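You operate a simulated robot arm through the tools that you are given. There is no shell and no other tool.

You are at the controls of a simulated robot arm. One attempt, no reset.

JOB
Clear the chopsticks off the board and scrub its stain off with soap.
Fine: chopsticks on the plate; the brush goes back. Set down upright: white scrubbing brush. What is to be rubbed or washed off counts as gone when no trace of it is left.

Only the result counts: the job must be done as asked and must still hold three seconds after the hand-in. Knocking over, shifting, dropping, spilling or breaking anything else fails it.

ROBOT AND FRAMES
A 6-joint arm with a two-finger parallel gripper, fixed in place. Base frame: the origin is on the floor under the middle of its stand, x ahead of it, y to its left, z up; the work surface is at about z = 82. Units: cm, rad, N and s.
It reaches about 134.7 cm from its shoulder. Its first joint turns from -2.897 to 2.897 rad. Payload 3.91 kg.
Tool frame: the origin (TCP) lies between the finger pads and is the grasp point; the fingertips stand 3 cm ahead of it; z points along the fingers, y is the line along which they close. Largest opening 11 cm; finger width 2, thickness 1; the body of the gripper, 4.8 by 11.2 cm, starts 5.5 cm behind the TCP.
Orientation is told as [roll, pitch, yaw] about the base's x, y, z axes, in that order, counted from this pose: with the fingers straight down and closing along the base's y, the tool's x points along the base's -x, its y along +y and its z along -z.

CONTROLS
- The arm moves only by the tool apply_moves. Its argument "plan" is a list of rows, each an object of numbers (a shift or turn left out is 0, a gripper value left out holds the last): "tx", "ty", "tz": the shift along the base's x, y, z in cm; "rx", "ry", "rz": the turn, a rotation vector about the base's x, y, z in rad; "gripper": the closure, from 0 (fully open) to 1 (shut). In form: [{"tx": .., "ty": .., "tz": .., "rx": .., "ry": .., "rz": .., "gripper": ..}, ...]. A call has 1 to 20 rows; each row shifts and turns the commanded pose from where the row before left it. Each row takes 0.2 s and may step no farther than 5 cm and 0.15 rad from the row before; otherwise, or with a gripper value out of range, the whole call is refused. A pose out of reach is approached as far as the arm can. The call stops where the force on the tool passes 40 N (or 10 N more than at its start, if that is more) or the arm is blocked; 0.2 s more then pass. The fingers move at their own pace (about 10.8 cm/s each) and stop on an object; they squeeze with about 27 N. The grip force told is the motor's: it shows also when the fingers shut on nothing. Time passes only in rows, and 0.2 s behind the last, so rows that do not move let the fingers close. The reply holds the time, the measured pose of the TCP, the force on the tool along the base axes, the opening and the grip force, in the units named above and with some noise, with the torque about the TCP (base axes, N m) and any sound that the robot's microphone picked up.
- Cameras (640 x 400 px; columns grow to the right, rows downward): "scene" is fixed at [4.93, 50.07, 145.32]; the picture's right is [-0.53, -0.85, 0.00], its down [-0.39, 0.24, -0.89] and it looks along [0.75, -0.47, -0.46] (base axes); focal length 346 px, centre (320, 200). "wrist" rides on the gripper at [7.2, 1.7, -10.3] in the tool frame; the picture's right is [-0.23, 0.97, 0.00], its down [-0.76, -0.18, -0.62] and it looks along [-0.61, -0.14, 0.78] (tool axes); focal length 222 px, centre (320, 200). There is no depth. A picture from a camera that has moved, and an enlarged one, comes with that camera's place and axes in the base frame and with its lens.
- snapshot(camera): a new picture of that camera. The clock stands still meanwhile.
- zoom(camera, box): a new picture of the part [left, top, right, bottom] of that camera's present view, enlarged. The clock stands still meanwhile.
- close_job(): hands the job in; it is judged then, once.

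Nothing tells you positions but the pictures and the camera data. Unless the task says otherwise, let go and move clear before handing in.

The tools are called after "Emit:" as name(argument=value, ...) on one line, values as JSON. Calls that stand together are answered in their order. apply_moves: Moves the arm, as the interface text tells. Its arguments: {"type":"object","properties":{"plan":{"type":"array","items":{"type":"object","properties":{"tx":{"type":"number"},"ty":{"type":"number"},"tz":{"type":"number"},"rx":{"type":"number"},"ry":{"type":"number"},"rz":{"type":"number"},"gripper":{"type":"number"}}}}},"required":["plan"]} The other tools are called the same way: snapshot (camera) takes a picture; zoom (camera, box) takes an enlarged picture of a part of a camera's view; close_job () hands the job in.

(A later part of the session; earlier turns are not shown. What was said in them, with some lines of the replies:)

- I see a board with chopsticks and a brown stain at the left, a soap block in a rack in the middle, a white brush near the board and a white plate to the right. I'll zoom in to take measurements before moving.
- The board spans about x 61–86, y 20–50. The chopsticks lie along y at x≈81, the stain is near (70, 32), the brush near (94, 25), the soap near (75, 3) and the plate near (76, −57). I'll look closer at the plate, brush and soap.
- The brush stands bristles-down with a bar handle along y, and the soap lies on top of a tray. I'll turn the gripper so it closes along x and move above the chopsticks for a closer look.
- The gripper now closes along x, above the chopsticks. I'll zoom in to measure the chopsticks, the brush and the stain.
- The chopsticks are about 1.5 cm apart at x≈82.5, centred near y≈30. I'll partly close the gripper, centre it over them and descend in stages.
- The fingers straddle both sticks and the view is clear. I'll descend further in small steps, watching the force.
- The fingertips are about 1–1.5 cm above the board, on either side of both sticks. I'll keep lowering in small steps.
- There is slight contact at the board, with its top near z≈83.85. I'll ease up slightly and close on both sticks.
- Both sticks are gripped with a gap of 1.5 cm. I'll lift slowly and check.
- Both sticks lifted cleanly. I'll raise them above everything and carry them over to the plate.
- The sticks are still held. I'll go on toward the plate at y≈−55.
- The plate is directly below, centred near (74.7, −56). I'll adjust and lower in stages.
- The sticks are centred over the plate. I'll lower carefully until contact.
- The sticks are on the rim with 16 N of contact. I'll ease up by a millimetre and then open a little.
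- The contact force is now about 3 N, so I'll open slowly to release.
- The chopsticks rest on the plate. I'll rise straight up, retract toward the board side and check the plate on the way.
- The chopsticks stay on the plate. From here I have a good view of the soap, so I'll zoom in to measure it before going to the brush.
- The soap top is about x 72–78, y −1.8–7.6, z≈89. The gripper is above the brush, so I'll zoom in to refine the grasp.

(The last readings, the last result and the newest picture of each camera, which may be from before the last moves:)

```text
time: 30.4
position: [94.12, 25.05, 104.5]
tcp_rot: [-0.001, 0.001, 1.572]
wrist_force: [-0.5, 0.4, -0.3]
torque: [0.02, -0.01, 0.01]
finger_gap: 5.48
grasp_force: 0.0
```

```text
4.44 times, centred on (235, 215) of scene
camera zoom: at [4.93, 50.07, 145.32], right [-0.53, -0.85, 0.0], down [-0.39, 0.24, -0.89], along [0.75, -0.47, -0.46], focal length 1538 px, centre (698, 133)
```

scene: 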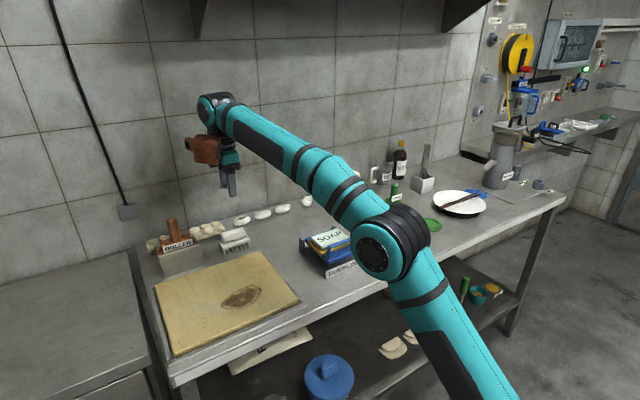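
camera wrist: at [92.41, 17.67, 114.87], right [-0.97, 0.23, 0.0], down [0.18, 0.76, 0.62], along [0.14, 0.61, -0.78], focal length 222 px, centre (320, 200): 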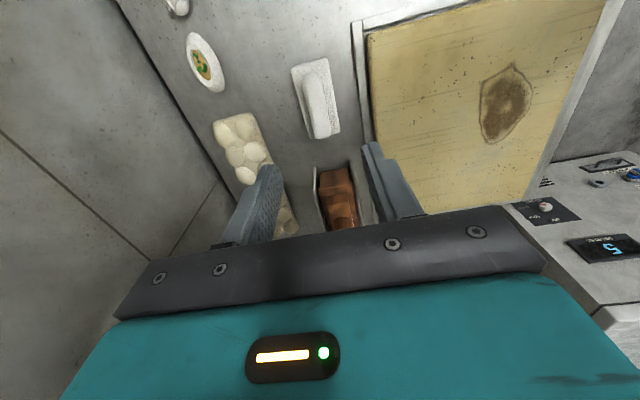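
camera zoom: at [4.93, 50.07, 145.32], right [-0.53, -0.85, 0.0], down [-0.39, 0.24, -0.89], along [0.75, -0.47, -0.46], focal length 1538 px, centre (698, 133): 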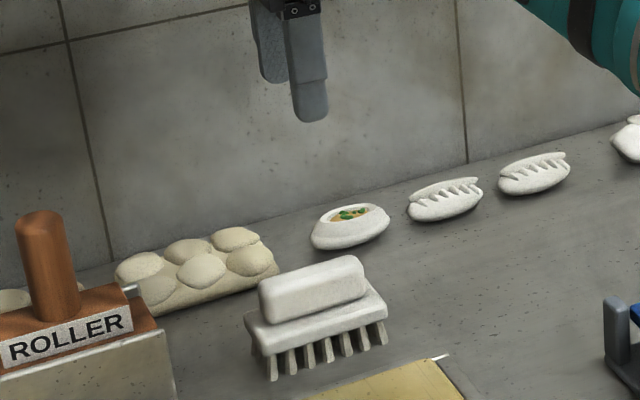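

The brush handle is centred near (94.45, 25.25) with its top at about z 88.2, and its base plate top is at about 85.5. I'll descend so the fingertips end just above the plate.

Emit:
apply_moves(plan=[{"tx": 0.45, "ty": 0.3, "tz": -3}, {"tz": -4}, {"tz": -3}, {"tz": -2}, {"tz": -1.5}, {"tz": 0}])

Emit:
zoom(camera="scene", box=[200, 210, 270, 260])

Emit:
zoom(camera="wrist", box=[220, 50, 440, 240])

```text
time: 31.8
position: [94.41, 25.43, 91.06]
tcp_rot: [0.001, 0.0, 1.571]
wrist_force: [-0.7, 0.2, -0.1]
torque: [0.06, 0.01, -0.01]
finger_gap: 5.5
grasp_force: 0.1
```

```text
8.00 times, centred on (235, 235) of scene
camera zoom: at [4.93, 50.07, 145.32], right [-0.53, -0.85, 0.0], down [-0.39, 0.24, -0.89], along [0.75, -0.47, -0.46], focal length 2768 px, centre (1000, -80)
```

zoom: 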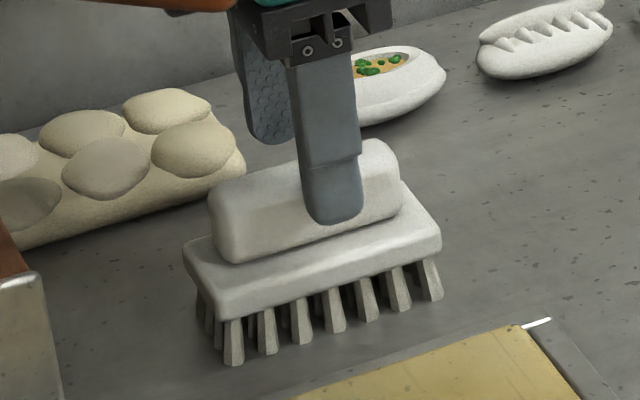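

```text
2.11 times, centred on (330, 145) of wrist
camera zoom: at [92.8, 18.01, 101.32], right [-0.97, 0.23, 0.0], down [0.18, 0.76, 0.62], along [0.14, 0.61, -0.78], focal length 468 px, centre (299, 316)
```

zoom: 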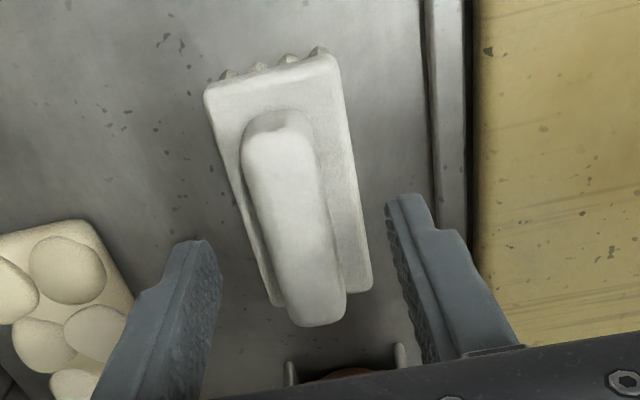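

Emit:
apply_moves(plan=[{"tz": -0.8}, {"tz": -0.6}, {"tz": 0}])

Emit:
zoom(camera="scene", box=[215, 225, 265, 260])

```text
time: 32.6
position: [94.7, 25.45, 89.49]
tcp_rot: [0.0, 0.001, 1.571]
wrist_force: [-0.1, 0.2, -0.5]
torque: [0.0, -0.02, 0.01]
finger_gap: 5.49
grasp_force: 0.1
```

```text
11.43 times, centred on (240, 242) of scene
camera zoom: at [4.93, 50.07, 145.32], right [-0.53, -0.85, 0.0], down [-0.39, 0.24, -0.89], along [0.75, -0.47, -0.46], focal length 3954 px, centre (1234, -286)
```

zoom: 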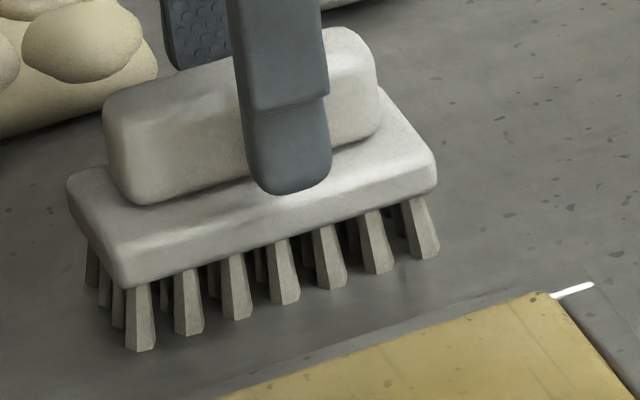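

Emit:
apply_moves(plan=[{"tz": -0.4}, {"tz": -0.2}, {"gripper": 0.6}, {"gripper": 0.7}, {"gripper": 0.8}, {"gripper": 1.0}, {"gripper": 1.0}, {"gripper": 1.0}])

Emit:
zoom(camera="scene", box=[215, 225, 265, 260])

Emit:
zoom(camera="wrist", box=[220, 50, 440, 240])

```text
time: 34.4
position: [94.49, 25.4, 88.83]
tcp_rot: [0.002, 0.0, 1.571]
wrist_force: [-0.7, 0.8, 1.1]
torque: [0.0, 0.02, 0.03]
finger_gap: 2.12
grasp_force: 26.8
```

```text
11.43 times, centred on (240, 242) of scene
camera zoom: at [4.93, 50.07, 145.32], right [-0.53, -0.85, 0.0], down [-0.39, 0.24, -0.89], along [0.75, -0.47, -0.46], focal length 3954 px, centre (1234, -286)
```

zoom: 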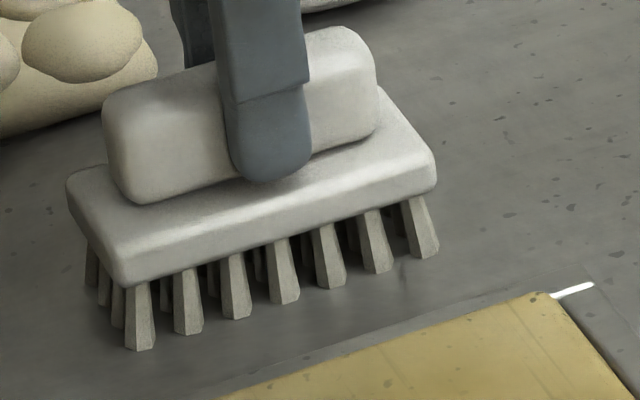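

```text
2.11 times, centred on (330, 145) of wrist
camera zoom: at [92.87, 17.96, 99.33], right [-0.97, 0.23, 0.0], down [0.18, 0.76, 0.62], along [0.14, 0.61, -0.78], focal length 468 px, centre (299, 316)
```

zoom: 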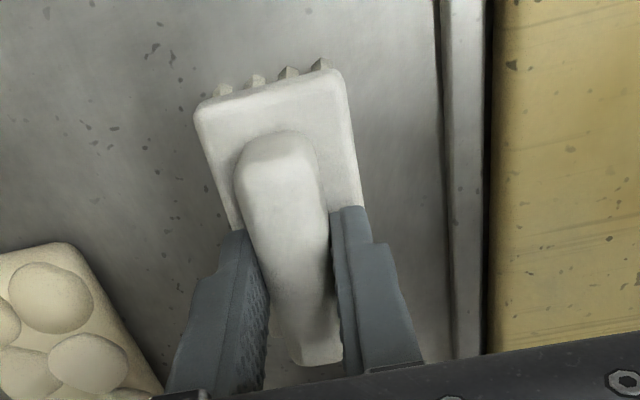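

The brush is gripped. I'll lift it and carry it over the soap.

Emit:
apply_moves(plan=[{"tz": 1}, {"tz": 3}, {"tz": 4}, {"tz": 4}, {"tz": 3}, {"tx": -2.43, "ty": -2.78}, {"tx": -2.43, "ty": -2.78}, {"tx": -2.43, "ty": -2.78}, {"tx": -2.43, "ty": -2.78}, {"tx": -2.43, "ty": -2.78}, {"tx": -2.43, "ty": -2.78}, {"tx": -2.43, "ty": -2.78}, {"tx": -2.43, "ty": -2.78}, {"tz": 0}, {"tz": 0}])

Emit:
zoom(camera="scene", box=[280, 170, 390, 280])

Emit:
snapshot(camera="wrist")

```text
time: 37.6
position: [75.1, 3.16, 103.82]
tcp_rot: [-0.002, -0.001, 1.571]
wrist_force: [0.1, -0.8, -0.8]
torque: [0.0, 0.02, 0.01]
finger_gap: 2.13
grasp_force: 27.2
```

```text
3.64 times, centred on (335, 225) of scene
camera zoom: at [4.93, 50.07, 145.32], right [-0.53, -0.85, 0.0], down [-0.39, 0.24, -0.89], along [0.75, -0.47, -0.46], focal length 1258 px, centre (266, 109)
```

zoom: 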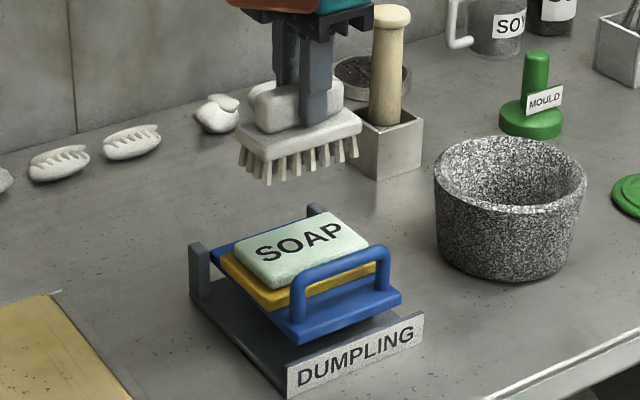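

```text
taken
camera wrist: at [73.44, -4.22, 114.35], right [-0.97, 0.23, 0.0], down [0.18, 0.76, 0.62], along [0.14, 0.61, -0.78], focal length 222 px, centre (320, 200)
```

wrist: 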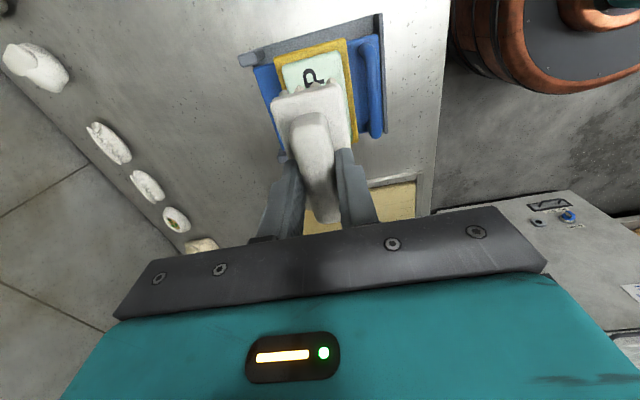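

The brush is above the soap. I'll lower to just above it and check the alignment.

Emit:
apply_moves(plan=[{"tz": -3}, {"tz": -2}, {"tz": -1.3}, {"tz": 0}])

Emit:
zoom(camera="scene", box=[295, 205, 375, 265])

Emit:
zoom(camera="wrist", box=[220, 0, 440, 190])

```text
time: 38.6
position: [75.08, 3.15, 97.74]
tcp_rot: [0.0, 0.0, 1.571]
wrist_force: [-0.1, 1.0, -0.6]
torque: [-0.01, 0.02, -0.02]
finger_gap: 2.1
grasp_force: 27.1
```

```text
6.67 times, centred on (335, 235) of scene
camera zoom: at [4.93, 50.07, 145.32], right [-0.53, -0.85, 0.0], down [-0.39, 0.24, -0.89], along [0.75, -0.47, -0.46], focal length 2307 px, centre (220, -33)
```

zoom: 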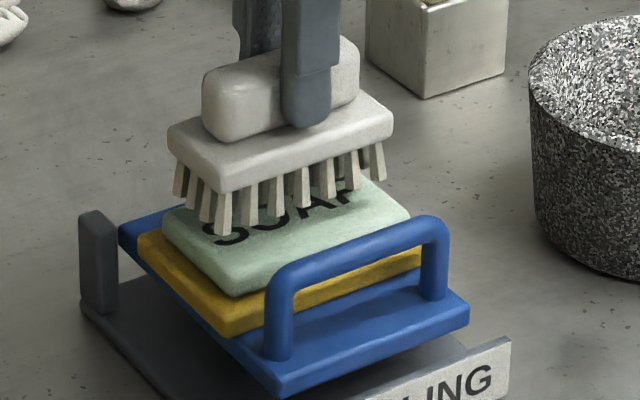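

```text
2.11 times, centred on (330, 95) of wrist
camera zoom: at [73.44, -4.26, 108.12], right [-0.97, 0.23, 0.0], down [0.18, 0.76, 0.62], along [0.14, 0.61, -0.78], focal length 468 px, centre (299, 421)
```

zoom: 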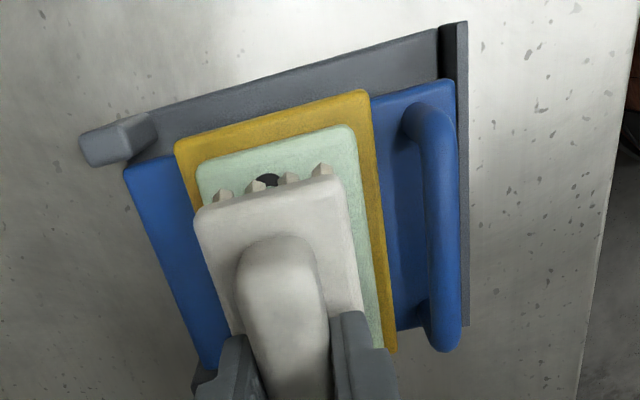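

The bristle field lies within the soap face. I'll lower in small steps to a light contact.

Emit:
apply_moves(plan=[{"tz": -0.6}, {"tz": -0.4}, {"tz": -0.3}, {"tz": 0}])

Emit:
zoom(camera="scene", box=[295, 205, 375, 265])

```text
time: 39.6
position: [74.9, 3.0, 96.33]
tcp_rot: [-0.001, 0.0, 1.571]
wrist_force: [0.5, -0.4, -1.5]
torque: [0.01, 0.01, -0.01]
finger_gap: 2.12
grasp_force: 27.1
```

```text
6.67 times, centred on (335, 235) of scene
camera zoom: at [4.93, 50.07, 145.32], right [-0.53, -0.85, 0.0], down [-0.39, 0.24, -0.89], along [0.75, -0.47, -0.46], focal length 2307 px, centre (220, -33)
```

zoom: 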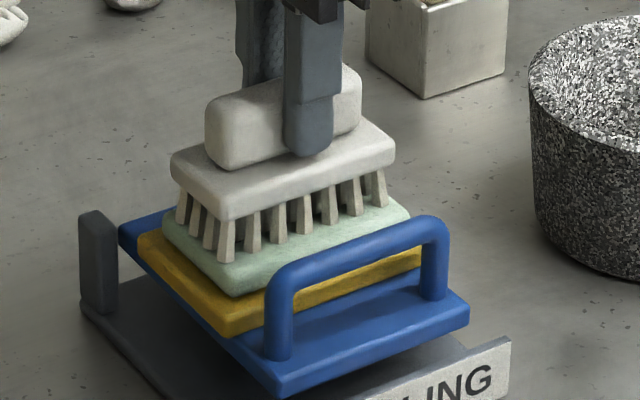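

Emit:
apply_moves(plan=[{"tz": -0.15}, {"tz": 0}])

```text
time: 40.2
position: [74.9, 3.0, 96.37]
tcp_rot: [-0.002, 0.001, 1.573]
wrist_force: [0.8, 0.1, 17.3]
torque: [0.0, -0.08, -0.03]
finger_gap: 2.09
grasp_force: 27.2
```

Contact force is 17 N, so I'll ease it and hold for a moment to pick up soap.

Emit:
apply_moves(plan=[{"tz": 0.04}, {"tz": 0}, {"tz": 0}, {"tz": 0}, {"tz": 0}])

Emit:
zoom(camera="scene", box=[295, 205, 375, 265])

```text
time: 41.4
position: [75.1, 3.01, 96.29]
tcp_rot: [0.0, -0.001, 1.57]
wrist_force: [-2.2, 2.3, 20.0]
torque: [0.11, 0.02, -0.02]
finger_gap: 2.14
grasp_force: 26.9
```

```text
6.67 times, centred on (335, 235) of scene
camera zoom: at [4.93, 50.07, 145.32], right [-0.53, -0.85, 0.0], down [-0.39, 0.24, -0.89], along [0.75, -0.47, -0.46], focal length 2307 px, centre (220, -33)
```

zoom: 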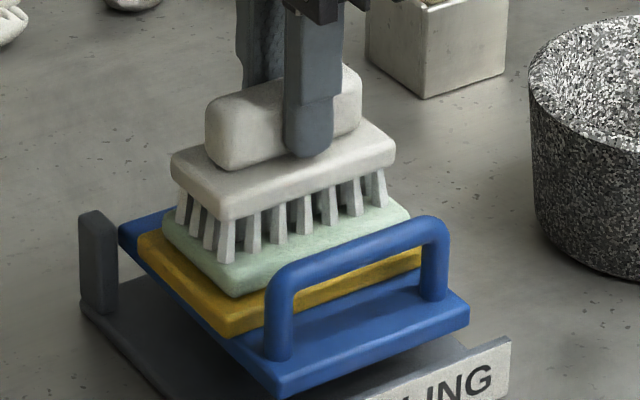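

Emit:
apply_moves(plan=[{"tz": 0.08}, {"tz": 0}, {"tz": 0}])

```text
time: 42.2
position: [74.94, 3.01, 96.24]
tcp_rot: [-0.001, 0.001, 1.57]
wrist_force: [-1.2, 0.6, 7.1]
torque: [-0.02, -0.05, 0.01]
finger_gap: 2.12
grasp_force: 26.7
```

Emit:
apply_moves(plan=[{"tz": 0.3}, {"tz": 1}, {"tz": 2}, {"tz": 2}, {"tz": 0}])

Emit:
zoom(camera="scene", box=[295, 195, 375, 265])

Emit:
zoom(camera="wrist", box=[220, 0, 440, 190])

```text
time: 43.4
position: [75.13, 3.25, 101.64]
tcp_rot: [0.0, 0.0, 1.57]
wrist_force: [-0.5, -0.6, -0.7]
torque: [0.0, 0.03, 0.01]
finger_gap: 2.12
grasp_force: 26.9
```

```text
5.71 times, centred on (335, 230) of scene
camera zoom: at [4.93, 50.07, 145.32], right [-0.53, -0.85, 0.0], down [-0.39, 0.24, -0.89], along [0.75, -0.47, -0.46], focal length 1977 px, centre (234, 29)
```

zoom: 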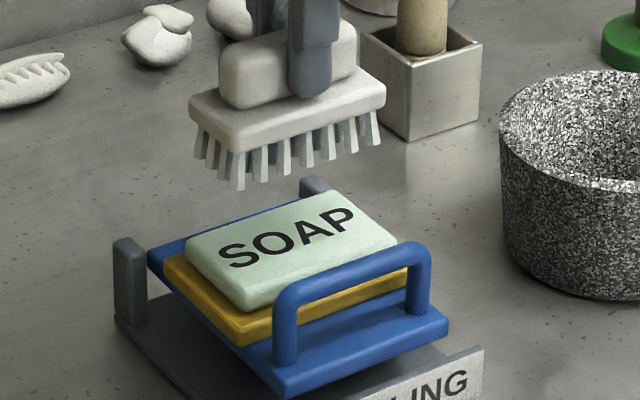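

```text
2.11 times, centred on (330, 95) of wrist
camera zoom: at [73.46, -4.3, 112.0], right [-0.97, 0.23, 0.0], down [0.18, 0.76, 0.62], along [0.14, 0.61, -0.78], focal length 468 px, centre (299, 421)
```

zoom: 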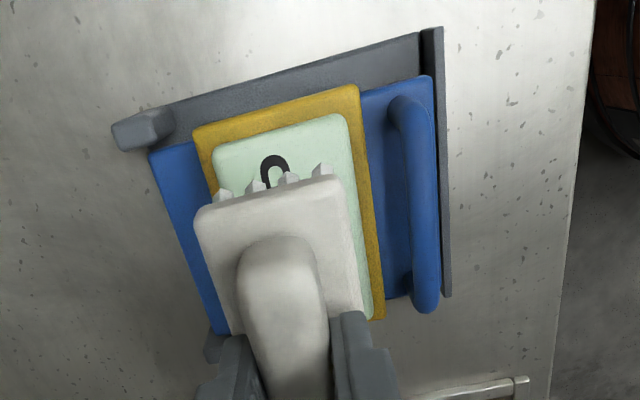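

The bristles turned from beige to white, so they took up soap and the soap bar did not move. Next I'll go over the stain, which spans about x 67–74, y 26.5–37.5.

Emit:
apply_moves(plan=[{"tz": 1.5}, {"tx": -0.56, "ty": 3.6}, {"tx": -0.56, "ty": 3.6}, {"tx": -0.56, "ty": 3.6}, {"tx": -0.56, "ty": 3.6}, {"tx": -0.56, "ty": 3.6}, {"tx": -0.56, "ty": 3.6}, {"tx": -0.56, "ty": 3.6}, {"tx": -0.56, "ty": 3.6}, {"tz": -3}, {"tz": -3}, {"tz": -3}, {"tz": -1.5}, {"tz": 0}])

Emit:
zoom(camera="scene", box=[190, 240, 300, 330])

Emit:
snapshot(camera="wrist")

```text
time: 46.4
position: [70.7, 31.88, 92.54]
tcp_rot: [-0.001, 0.002, 1.571]
wrist_force: [0.6, 0.0, -1.1]
torque: [-0.01, -0.01, -0.02]
finger_gap: 2.13
grasp_force: 26.8
```

```text
4.44 times, centred on (245, 285) of scene
camera zoom: at [4.93, 50.07, 145.32], right [-0.53, -0.85, 0.0], down [-0.39, 0.24, -0.89], along [0.75, -0.47, -0.46], focal length 1538 px, centre (653, -178)
```

zoom: 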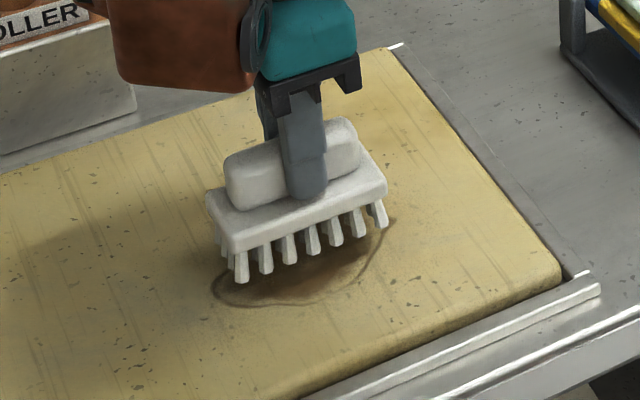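

```text
taken
camera wrist: at [68.98, 24.5, 102.98], right [-0.97, 0.23, 0.0], down [0.18, 0.76, 0.62], along [0.14, 0.61, -0.78], focal length 222 px, centre (320, 200)
```

wrist: 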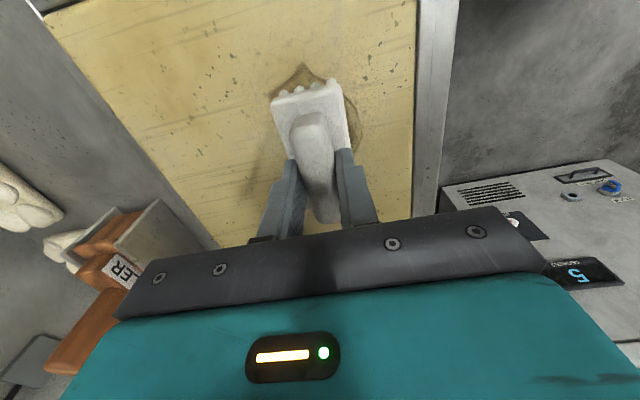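

The brush is over the stain. I'll lower to light contact.

Emit:
apply_moves(plan=[{"tz": -0.8}, {"tz": -0.5}, {"tz": -0.2}, {"tz": 0}])

```text
time: 47.4
position: [70.65, 31.93, 91.21]
tcp_rot: [0.0, 0.001, 1.571]
wrist_force: [-0.3, -0.6, -1.5]
torque: [0.03, 0.0, 0.01]
finger_gap: 2.13
grasp_force: 26.9
```

Emit:
apply_moves(plan=[{"tz": -0.15}, {"tz": 0}])

```text
time: 48.0
position: [70.62, 31.92, 91.0]
tcp_rot: [0.0, 0.001, 1.571]
wrist_force: [0.0, -0.1, -0.3]
torque: [0.01, -0.01, -0.05]
finger_gap: 2.13
grasp_force: 27.2
```

Emit:
apply_moves(plan=[{"tz": -0.1}, {"tz": 0}])

```text
time: 48.6
position: [70.57, 31.88, 90.93]
tcp_rot: [0.001, -0.002, 1.573]
wrist_force: [0.4, 0.2, -1.2]
torque: [-0.02, 0.0, 0.01]
finger_gap: 2.1
grasp_force: 26.8
```

Emit:
apply_moves(plan=[{"tz": -0.1}, {"tz": 0}])

```text
time: 49.2
position: [70.48, 32.0, 90.86]
tcp_rot: [0.0, 0.001, 1.57]
wrist_force: [0.2, 0.0, -0.4]
torque: [0.0, 0.03, -0.04]
finger_gap: 2.13
grasp_force: 26.8
```

Emit:
apply_moves(plan=[{"tz": -0.1}, {"tz": 0}])

Emit:
zoom(camera="scene", box=[215, 265, 275, 310])

```text
time: 49.8
position: [70.62, 32.01, 90.71]
tcp_rot: [-0.001, 0.0, 1.571]
wrist_force: [-0.3, -1.0, 8.1]
torque: [-0.17, 0.14, 0.01]
finger_gap: 2.09
grasp_force: 27.0
```

```text
8.89 times, centred on (245, 288) of scene
camera zoom: at [4.93, 50.07, 145.32], right [-0.53, -0.85, 0.0], down [-0.39, 0.24, -0.89], along [0.75, -0.47, -0.46], focal length 3076 px, centre (987, -578)
```

zoom: 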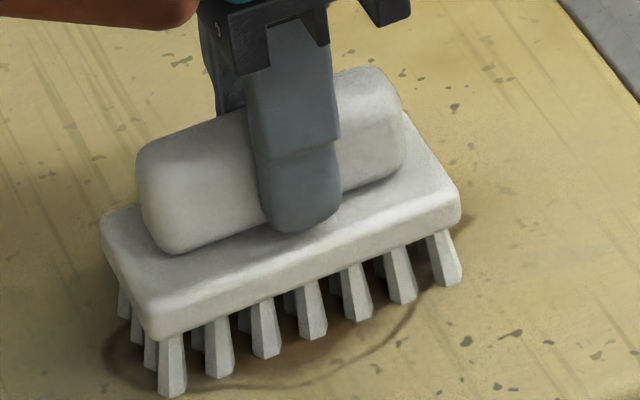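

Contact is about 8 N. I'll start a gentle stroke in x and check the response.

Emit:
apply_moves(plan=[{"tx": -1}, {"tx": -1}, {"tx": -1}, {"tx": 1}, {"tx": 1}, {"tx": 1}, {"tz": 0}])

Emit:
zoom(camera="scene", box=[205, 255, 285, 315])

```text
time: 51.4
position: [70.58, 31.87, 90.68]
tcp_rot: [-0.001, -0.001, 1.57]
wrist_force: [-2.2, 1.6, 5.0]
torque: [0.04, 0.07, 0.0]
finger_gap: 2.12
grasp_force: 27.0
```

```text
6.67 times, centred on (245, 285) of scene
camera zoom: at [4.93, 50.07, 145.32], right [-0.53, -0.85, 0.0], down [-0.39, 0.24, -0.89], along [0.75, -0.47, -0.46], focal length 2307 px, centre (820, -367)
```

zoom: 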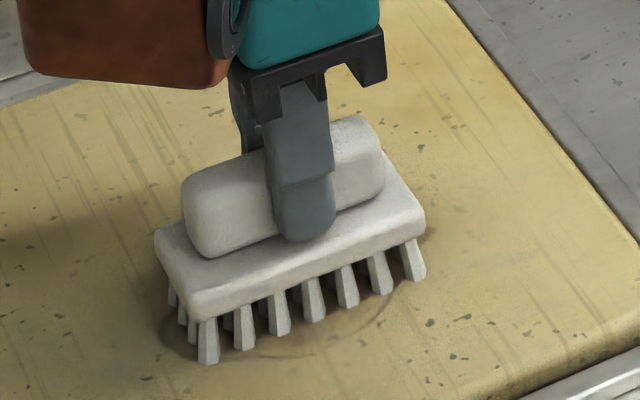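

The stain is fading under the brush. I'll go on with wider strokes.

Emit:
apply_moves(plan=[{"tx": 1.2}, {"tx": 1.2}, {"tx": 1.2}, {"tx": -1.2}, {"tx": -1.2}, {"tx": -1.2}, {"tx": -1.2}, {"tx": -1.2}, {"tx": -1.2}, {"ty": 1.2}, {"ty": 1.2}, {"tx": 1.2}, {"tx": 1.2}, {"tx": 1.2}, {"tx": 1.2}, {"tx": 1.2}, {"tx": 1.2}, {"tz": 0}])

Emit:
zoom(camera="scene", box=[205, 255, 285, 315])

Emit:
zoom(camera="wrist", box=[170, 0, 470, 240])

```text
time: 55.2
position: [74.31, 34.39, 90.8]
tcp_rot: [0.0, 0.0, 1.57]
wrist_force: [-1.1, -0.3, 2.5]
torque: [-0.05, 0.05, 0.01]
finger_gap: 2.08
grasp_force: 27.3
```

```text
6.67 times, centred on (245, 285) of scene
camera zoom: at [4.93, 50.07, 145.32], right [-0.53, -0.85, 0.0], down [-0.39, 0.24, -0.89], along [0.75, -0.47, -0.46], focal length 2307 px, centre (820, -367)
```

zoom: 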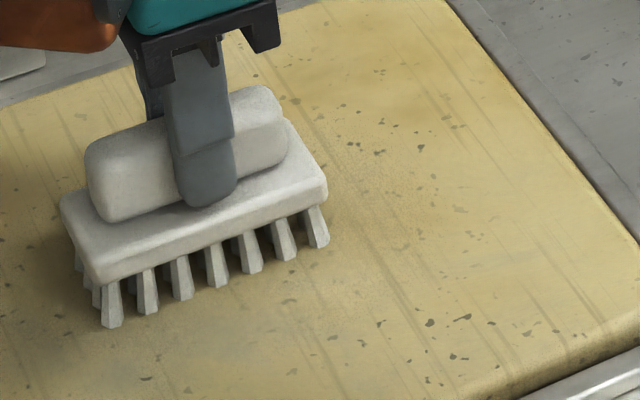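

```text
1.67 times, centred on (320, 120) of wrist
camera zoom: at [72.59, 26.94, 101.1], right [-0.97, 0.23, 0.0], down [0.18, 0.76, 0.62], along [0.14, 0.61, -0.78], focal length 370 px, centre (320, 333)
```

zoom: 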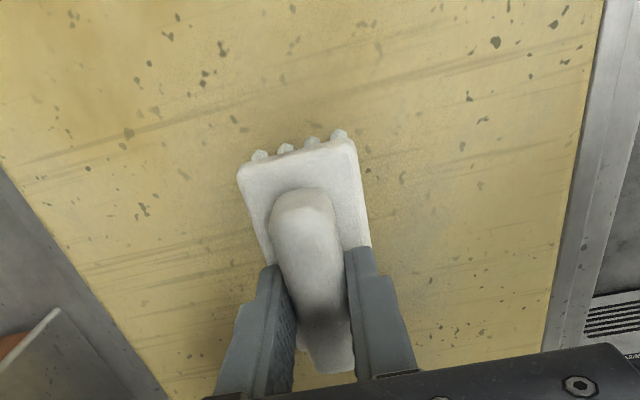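

The visible stain is almost gone. I'll run more passes over the whole area, including the ends, so no trace is left.

Emit:
apply_moves(plan=[{"tz": -0.05, "ty": -1}, {"ty": -1.2}, {"ty": -1.2}, {"ty": -1.4}, {"tx": -1.2}, {"tx": -1.2}, {"tx": -1.2}, {"tx": -1.2}, {"tx": -1.2}, {"tx": -1.4}, {"ty": -1}, {"tx": 1.2}, {"tx": 1.2}, {"tx": 1.2}, {"tx": 1.2}, {"tx": 1.2}, {"tx": 1.2}, {"ty": 1.2}, {"ty": 1.2}, {"tz": 0}])

Emit:
zoom(camera="scene", box=[205, 255, 285, 315])

```text
time: 59.4
position: [73.89, 30.94, 90.72]
tcp_rot: [0.001, 0.001, 1.571]
wrist_force: [1.7, -1.6, 8.8]
torque: [-0.16, -0.01, 0.03]
finger_gap: 2.13
grasp_force: 26.9
```

```text
6.67 times, centred on (245, 285) of scene
camera zoom: at [4.93, 50.07, 145.32], right [-0.53, -0.85, 0.0], down [-0.39, 0.24, -0.89], along [0.75, -0.47, -0.46], focal length 2307 px, centre (820, -367)
```

zoom: 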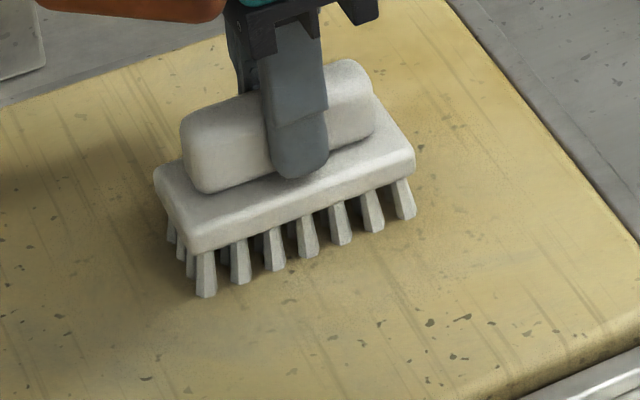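

Emit:
apply_moves(plan=[{"ty": 1.4}, {"ty": 1.4}, {"ty": 1.4}, {"tx": -1.3}, {"tx": -0.7}, {"ty": -1.5}, {"ty": -1.5}, {"ty": -1.5}, {"ty": -1.5}, {"tx": -1.2}, {"tx": -0.8}, {"ty": 1.5}, {"ty": 1.5}, {"ty": 1.5}, {"ty": 1.5}, {"tx": -1.2}, {"tx": -0.8}, {"ty": -1.5}, {"ty": -1.5}, {"ty": -1.5}])

Emit:
zoom(camera="scene", box=[205, 255, 285, 315])

```text
time: 63.6
position: [68.08, 30.6, 90.7]
tcp_rot: [-0.001, -0.001, 1.571]
wrist_force: [0.4, 0.6, 0.9]
torque: [0.01, 0.02, 0.01]
finger_gap: 2.12
grasp_force: 26.8
```

```text
6.67 times, centred on (245, 285) of scene
camera zoom: at [4.93, 50.07, 145.32], right [-0.53, -0.85, 0.0], down [-0.39, 0.24, -0.89], along [0.75, -0.47, -0.46], focal length 2307 px, centre (820, -367)
```

zoom: 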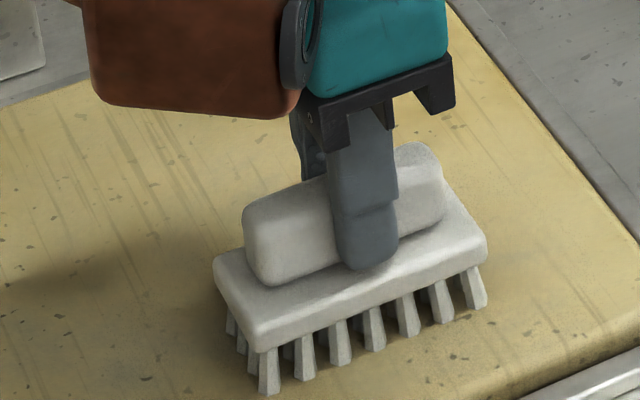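

Emit:
apply_moves(plan=[{"tz": -0.06}, {"ty": -1.5}, {"tx": -1.2}, {"ty": 1.5}, {"ty": 1.5}, {"ty": 1.5}, {"ty": 1.5}, {"tx": 1.3}, {"tx": 1.3}, {"ty": -1.5}, {"ty": -1.5}, {"ty": -1.5}, {"ty": -1.5}, {"tx": 1.3}, {"tx": 1.2}, {"ty": 1.5}, {"ty": 1.5}, {"ty": 1.5}, {"ty": 1.5}])

```text
time: 67.6
position: [71.86, 35.27, 90.76]
tcp_rot: [-0.001, 0.001, 1.57]
wrist_force: [1.2, -5.8, 21.8]
torque: [-0.33, -0.03, 0.16]
finger_gap: 2.09
grasp_force: 27.2
```

I'll lift off and inspect the board.

Emit:
apply_moves(plan=[{"tz": 0.5}, {"tz": 2}, {"tz": 4}, {"tz": 4}, {"tx": 4, "ty": -2}, {"tx": 4, "ty": -2}, {"tx": 4, "ty": -2}, {"tz": 0}])

Emit:
zoom(camera="scene", box=[140, 240, 310, 360])

Emit:
zoom(camera="scene", box=[205, 265, 285, 325])

Emit:
snapshot(camera="wrist")

```text
time: 69.4
position: [84.05, 29.02, 100.82]
tcp_rot: [0.001, -0.001, 1.571]
wrist_force: [0.6, 0.7, -0.9]
torque: [0.02, 0.01, 0.01]
finger_gap: 2.1
grasp_force: 27.1
```

```text
3.33 times, centred on (225, 300) of scene
camera zoom: at [4.93, 50.07, 145.32], right [-0.53, -0.85, 0.0], down [-0.39, 0.24, -0.89], along [0.75, -0.47, -0.46], focal length 1153 px, centre (637, -133)
```

zoom: 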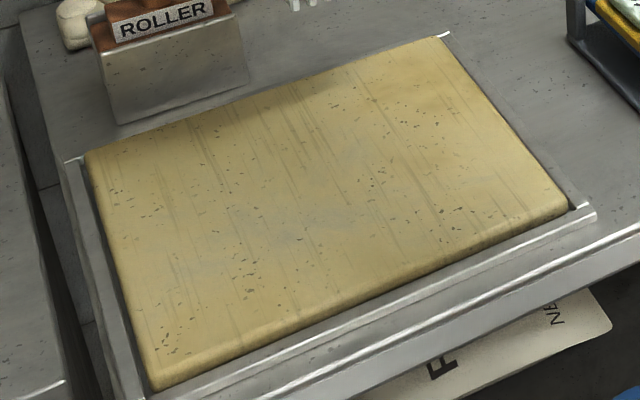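

```text
6.67 times, centred on (245, 295) of scene
camera zoom: at [4.93, 50.07, 145.32], right [-0.53, -0.85, 0.0], down [-0.39, 0.24, -0.89], along [0.75, -0.47, -0.46], focal length 2307 px, centre (820, -433)
```

zoom: 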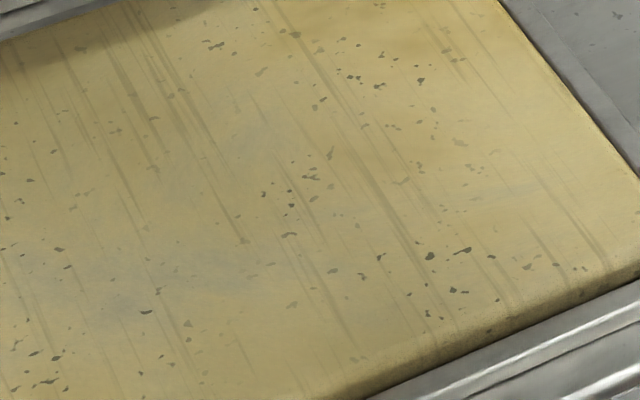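

```text
taken
camera wrist: at [82.36, 21.62, 111.31], right [-0.97, 0.23, 0.0], down [0.18, 0.76, 0.62], along [0.14, 0.61, -0.78], focal length 222 px, centre (320, 200)
```

wrist: 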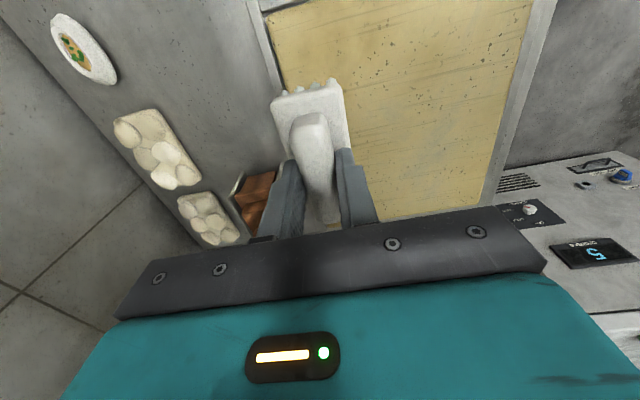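

Emit:
zoom(camera="scene", box=[215, 275, 270, 315])

Emit:
zoom(camera="wrist", box=[330, 10, 530, 150])

```text
10.00 times, centred on (242, 295) of scene
camera zoom: at [4.93, 50.07, 145.32], right [-0.53, -0.85, 0.0], down [-0.39, 0.24, -0.89], along [0.75, -0.47, -0.46], focal length 3460 px, centre (1095, -750)
```

zoom: 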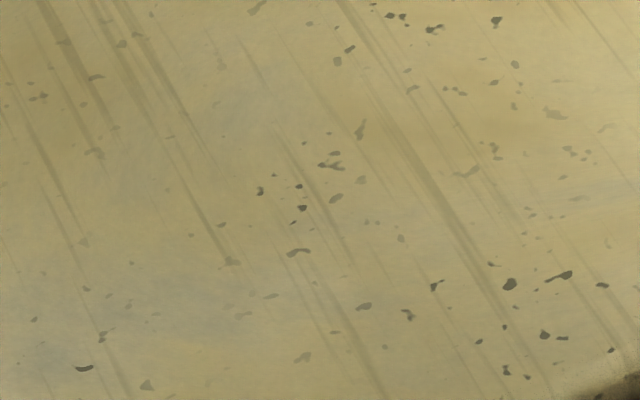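

```text
2.86 times, centred on (430, 80) of wrist
camera zoom: at [82.36, 21.62, 111.31], right [-0.97, 0.23, 0.0], down [0.18, 0.76, 0.62], along [0.14, 0.61, -0.78], focal length 635 px, centre (6, 543)
```

zoom: 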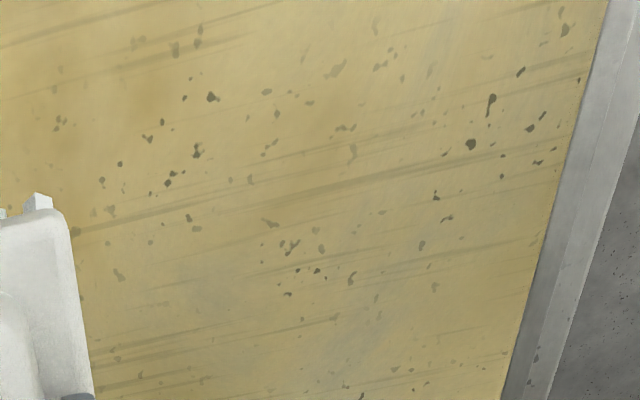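

The stain is gone, with only the board's own specks and grain left, and the board hasn't shifted. I'll return the brush to its original spot.

Emit:
apply_moves(plan=[{"tz": 1}, {"tx": 3.5, "ty": -1.2}, {"tx": 3.5, "ty": -1.2}, {"tx": 3.64, "ty": -1.34}, {"tz": -3}, {"tz": -4}, {"tz": -3}, {"tz": -1.6}, {"tz": 0}])

Emit:
zoom(camera="scene", box=[200, 210, 270, 260])

Emit:
zoom(camera="wrist", box=[220, 50, 440, 240])

```text
time: 71.4
position: [94.42, 25.35, 90.31]
tcp_rot: [-0.001, -0.001, 1.57]
wrist_force: [-0.8, -0.5, 0.4]
torque: [0.0, 0.0, 0.02]
finger_gap: 2.12
grasp_force: 27.4
```

```text
8.00 times, centred on (235, 235) of scene
camera zoom: at [4.93, 50.07, 145.32], right [-0.53, -0.85, 0.0], down [-0.39, 0.24, -0.89], along [0.75, -0.47, -0.46], focal length 2768 px, centre (1000, -80)
```

zoom: 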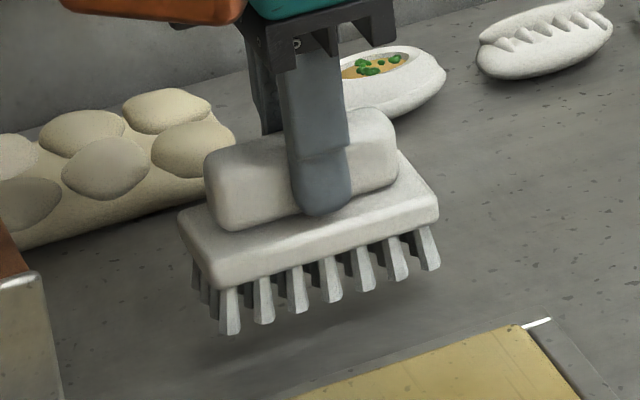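

```text
2.11 times, centred on (330, 145) of wrist
camera zoom: at [92.81, 17.93, 100.76], right [-0.97, 0.23, 0.0], down [0.18, 0.76, 0.62], along [0.14, 0.61, -0.78], focal length 468 px, centre (299, 316)
```

zoom: 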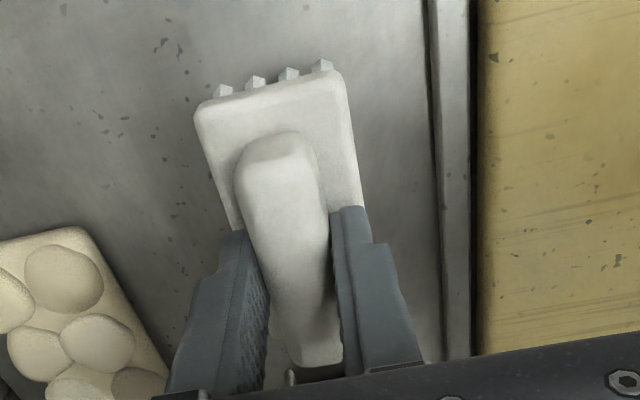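

The brush is upright above its spot. I'll lower to contact.

Emit:
apply_moves(plan=[{"tz": -0.6}, {"tz": -0.5}, {"tz": -0.2}, {"tz": 0}])

```text
time: 72.4
position: [94.63, 25.38, 89.15]
tcp_rot: [-0.001, 0.0, 1.572]
wrist_force: [0.2, -0.5, -0.9]
torque: [0.0, 0.0, -0.04]
finger_gap: 2.1
grasp_force: 26.8
```

Emit:
apply_moves(plan=[{"tz": -0.12}, {"tz": 0}, {"tz": 0}])

```text
time: 73.2
position: [94.53, 25.48, 88.99]
tcp_rot: [0.001, 0.0, 1.57]
wrist_force: [0.1, -0.6, -1.1]
torque: [0.04, 0.01, 0.03]
finger_gap: 2.12
grasp_force: 26.6
```

Emit:
apply_moves(plan=[{"tz": -0.1}, {"tz": 0}, {"tz": 0}])

Emit:
zoom(camera="scene", box=[215, 225, 265, 260])

```text
time: 74.0
position: [94.55, 25.5, 88.93]
tcp_rot: [0.0, -0.001, 1.57]
wrist_force: [-0.8, 0.4, -0.3]
torque: [0.01, 0.01, 0.0]
finger_gap: 2.09
grasp_force: 27.0
```

```text
11.43 times, centred on (240, 242) of scene
camera zoom: at [4.93, 50.07, 145.32], right [-0.53, -0.85, 0.0], down [-0.39, 0.24, -0.89], along [0.75, -0.47, -0.46], focal length 3954 px, centre (1234, -286)
```

zoom: 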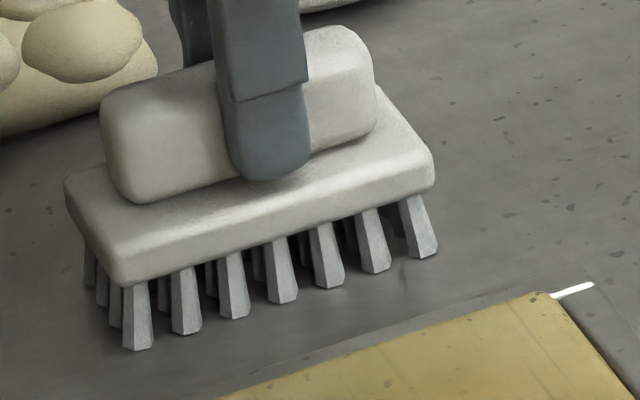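

Emit:
apply_moves(plan=[{"tz": -0.08}, {"tz": 0}, {"tz": 0}])

```text
time: 74.8
position: [94.48, 25.38, 88.87]
tcp_rot: [-0.002, 0.0, 1.573]
wrist_force: [0.7, -0.5, 1.8]
torque: [0.09, -0.01, 0.0]
finger_gap: 2.15
grasp_force: 26.9
```

There is light contact and the brush matches its original position. I'll release slowly and rise.

Emit:
apply_moves(plan=[{"gripper": 0.8}, {"gripper": 0.76}, {"gripper": 0.7}, {"gripper": 0.6}, {"gripper": 0.5}, {"gripper": 0.5}])

Emit:
zoom(camera="scene", box=[215, 225, 265, 260])

```text
time: 76.2
position: [94.61, 25.41, 88.9]
tcp_rot: [0.0, 0.0, 1.572]
wrist_force: [0.2, -0.5, 0.0]
torque: [0.0, 0.01, 0.01]
finger_gap: 5.5
grasp_force: 0.0
```

```text
11.43 times, centred on (240, 242) of scene
camera zoom: at [4.93, 50.07, 145.32], right [-0.53, -0.85, 0.0], down [-0.39, 0.24, -0.89], along [0.75, -0.47, -0.46], focal length 3954 px, centre (1234, -286)
```

zoom: 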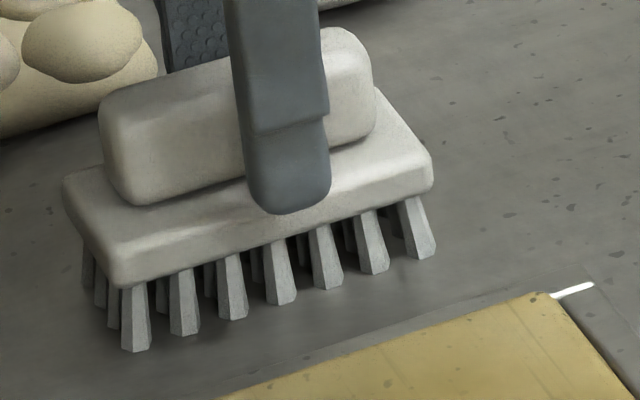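

The brush stands free. I'll rise straight up and move clear, then check the whole scene.

Emit:
apply_moves(plan=[{"tz": 1}, {"tz": 2}, {"tz": 4}, {"tz": 4}, {"tz": 4}, {"tz": 4}, {"tx": -4, "ty": -2}, {"tx": -4, "ty": -2}, {"tx": -4, "ty": -2}, {"tx": -4, "ty": -2}, {"tx": -4, "ty": -2}, {"tz": 3}, {"tz": 0}])

Emit:
snapshot(camera="scene")

Emit:
snapshot(camera="wrist")

Emit:
zoom(camera="scene", box=[140, 200, 320, 360])

Emit:
zoom(camera="scene", box=[280, 130, 500, 280])

```text
time: 79.0
position: [74.28, 15.3, 110.81]
tcp_rot: [0.001, 0.0, 1.571]
wrist_force: [-0.8, 0.1, -0.4]
torque: [0.02, -0.01, 0.01]
finger_gap: 5.51
grasp_force: 0.0
```

```text
taken
```

scene: 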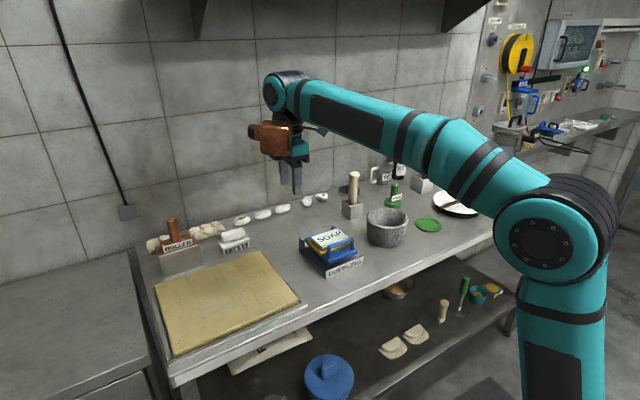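

```text
taken
camera wrist: at [72.67, 7.95, 121.36], right [-0.97, 0.23, 0.0], down [0.18, 0.76, 0.62], along [0.14, 0.61, -0.78], focal length 222 px, centre (320, 200)
```

wrist: 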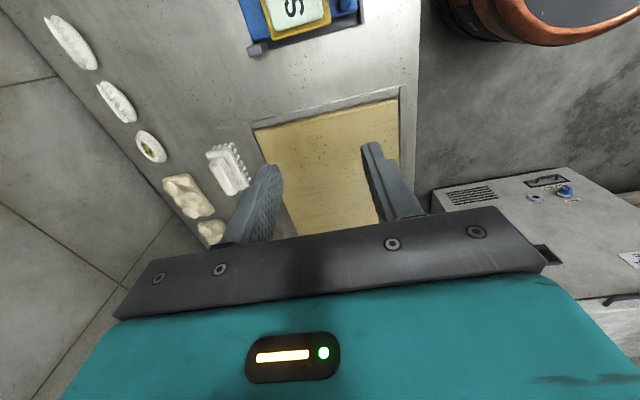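

```text
2.50 times, centred on (230, 280) of scene
camera zoom: at [4.93, 50.07, 145.32], right [-0.53, -0.85, 0.0], down [-0.39, 0.24, -0.89], along [0.75, -0.47, -0.46], focal length 865 px, centre (545, 0)
```

zoom: 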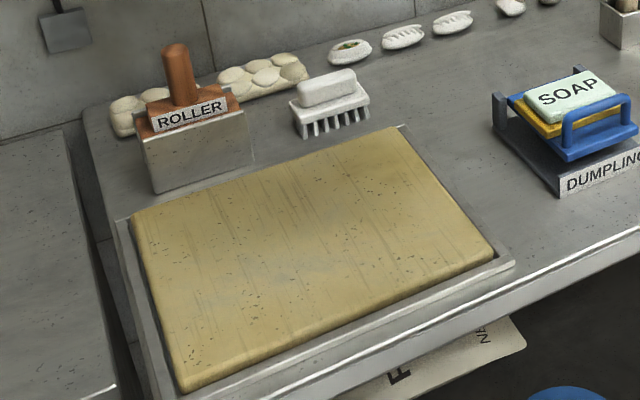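

```text
2.67 times, centred on (390, 205) of scene
camera zoom: at [4.93, 50.07, 145.32], right [-0.53, -0.85, 0.0], down [-0.39, 0.24, -0.89], along [0.75, -0.47, -0.46], focal length 923 px, centre (133, 187)
```

zoom: 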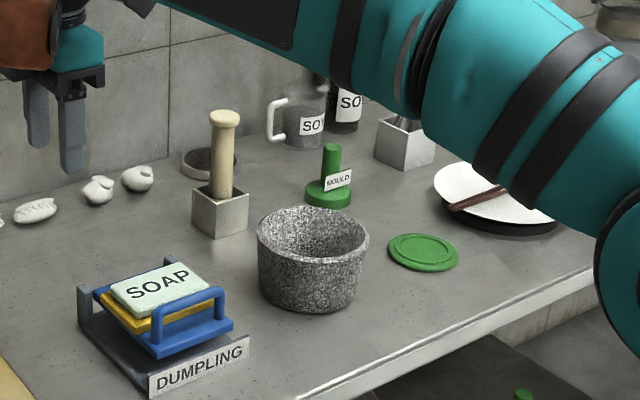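

Everything looks in place. I'll take one last close look at the formerly stained area with the wrist camera before handing in.

Emit:
apply_moves(plan=[{"ty": 3, "tz": -2}, {"ty": 3, "tz": -2}, {"ty": 2.5, "tz": -1}, {"ty": 0}])

Emit:
zoom(camera="wrist", box=[230, 40, 450, 200])

Emit:
zoom(camera="scene", box=[400, 160, 520, 240])

```text
time: 80.0
position: [74.36, 23.96, 106.02]
tcp_rot: [0.002, -0.003, 1.571]
wrist_force: [-0.3, 0.7, 0.1]
torque: [0.0, -0.03, 0.01]
finger_gap: 5.49
grasp_force: 0.0
```

```text
2.50 times, centred on (340, 120) of wrist
camera zoom: at [72.71, 16.44, 116.35], right [-0.97, 0.23, 0.0], down [0.18, 0.76, 0.62], along [0.14, 0.61, -0.78], focal length 555 px, centre (270, 400)
```

zoom: 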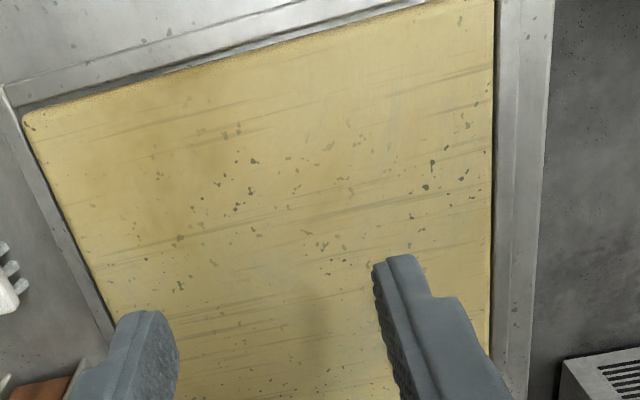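

```text
5.00 times, centred on (460, 200) of scene
camera zoom: at [4.93, 50.07, 145.32], right [-0.53, -0.85, 0.0], down [-0.39, 0.24, -0.89], along [0.75, -0.47, -0.46], focal length 1730 px, centre (-380, 200)
```

zoom: 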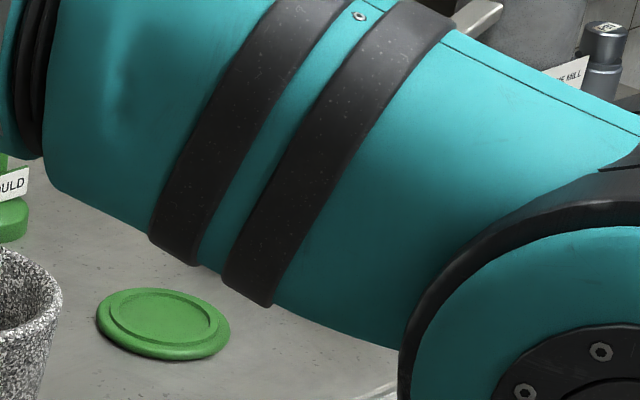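

The board is clean and clear, the chopsticks are on the plate, and the brush is upright back in its place. The soap and other items are unmoved and the arm is free, so I'm handing in.

Emit:
close_job()

```text
The job is handed in.
```

The job is handed in: the chopsticks are off the board and the stain is scrubbed off.

- **Chopsticks:** both were moved together and rest across the plate.
- **Stain:** I soaped the brush on the bar and scrubbed the stain and a margin around it. No brown trace shows in close views from either camera; only the board's own specks and grain remain.
- **Brush:** it is back upright, bristles down, at its original spot. In the pictures its position matches the starting one to within a couple of millimetres.
- **Everything else:** I saw no shift in the board or the soap and its tray, and nothing fell or spilled. The gripper is empty and clear of everything.

I have no result back from the judging beyond the hand-in itself.
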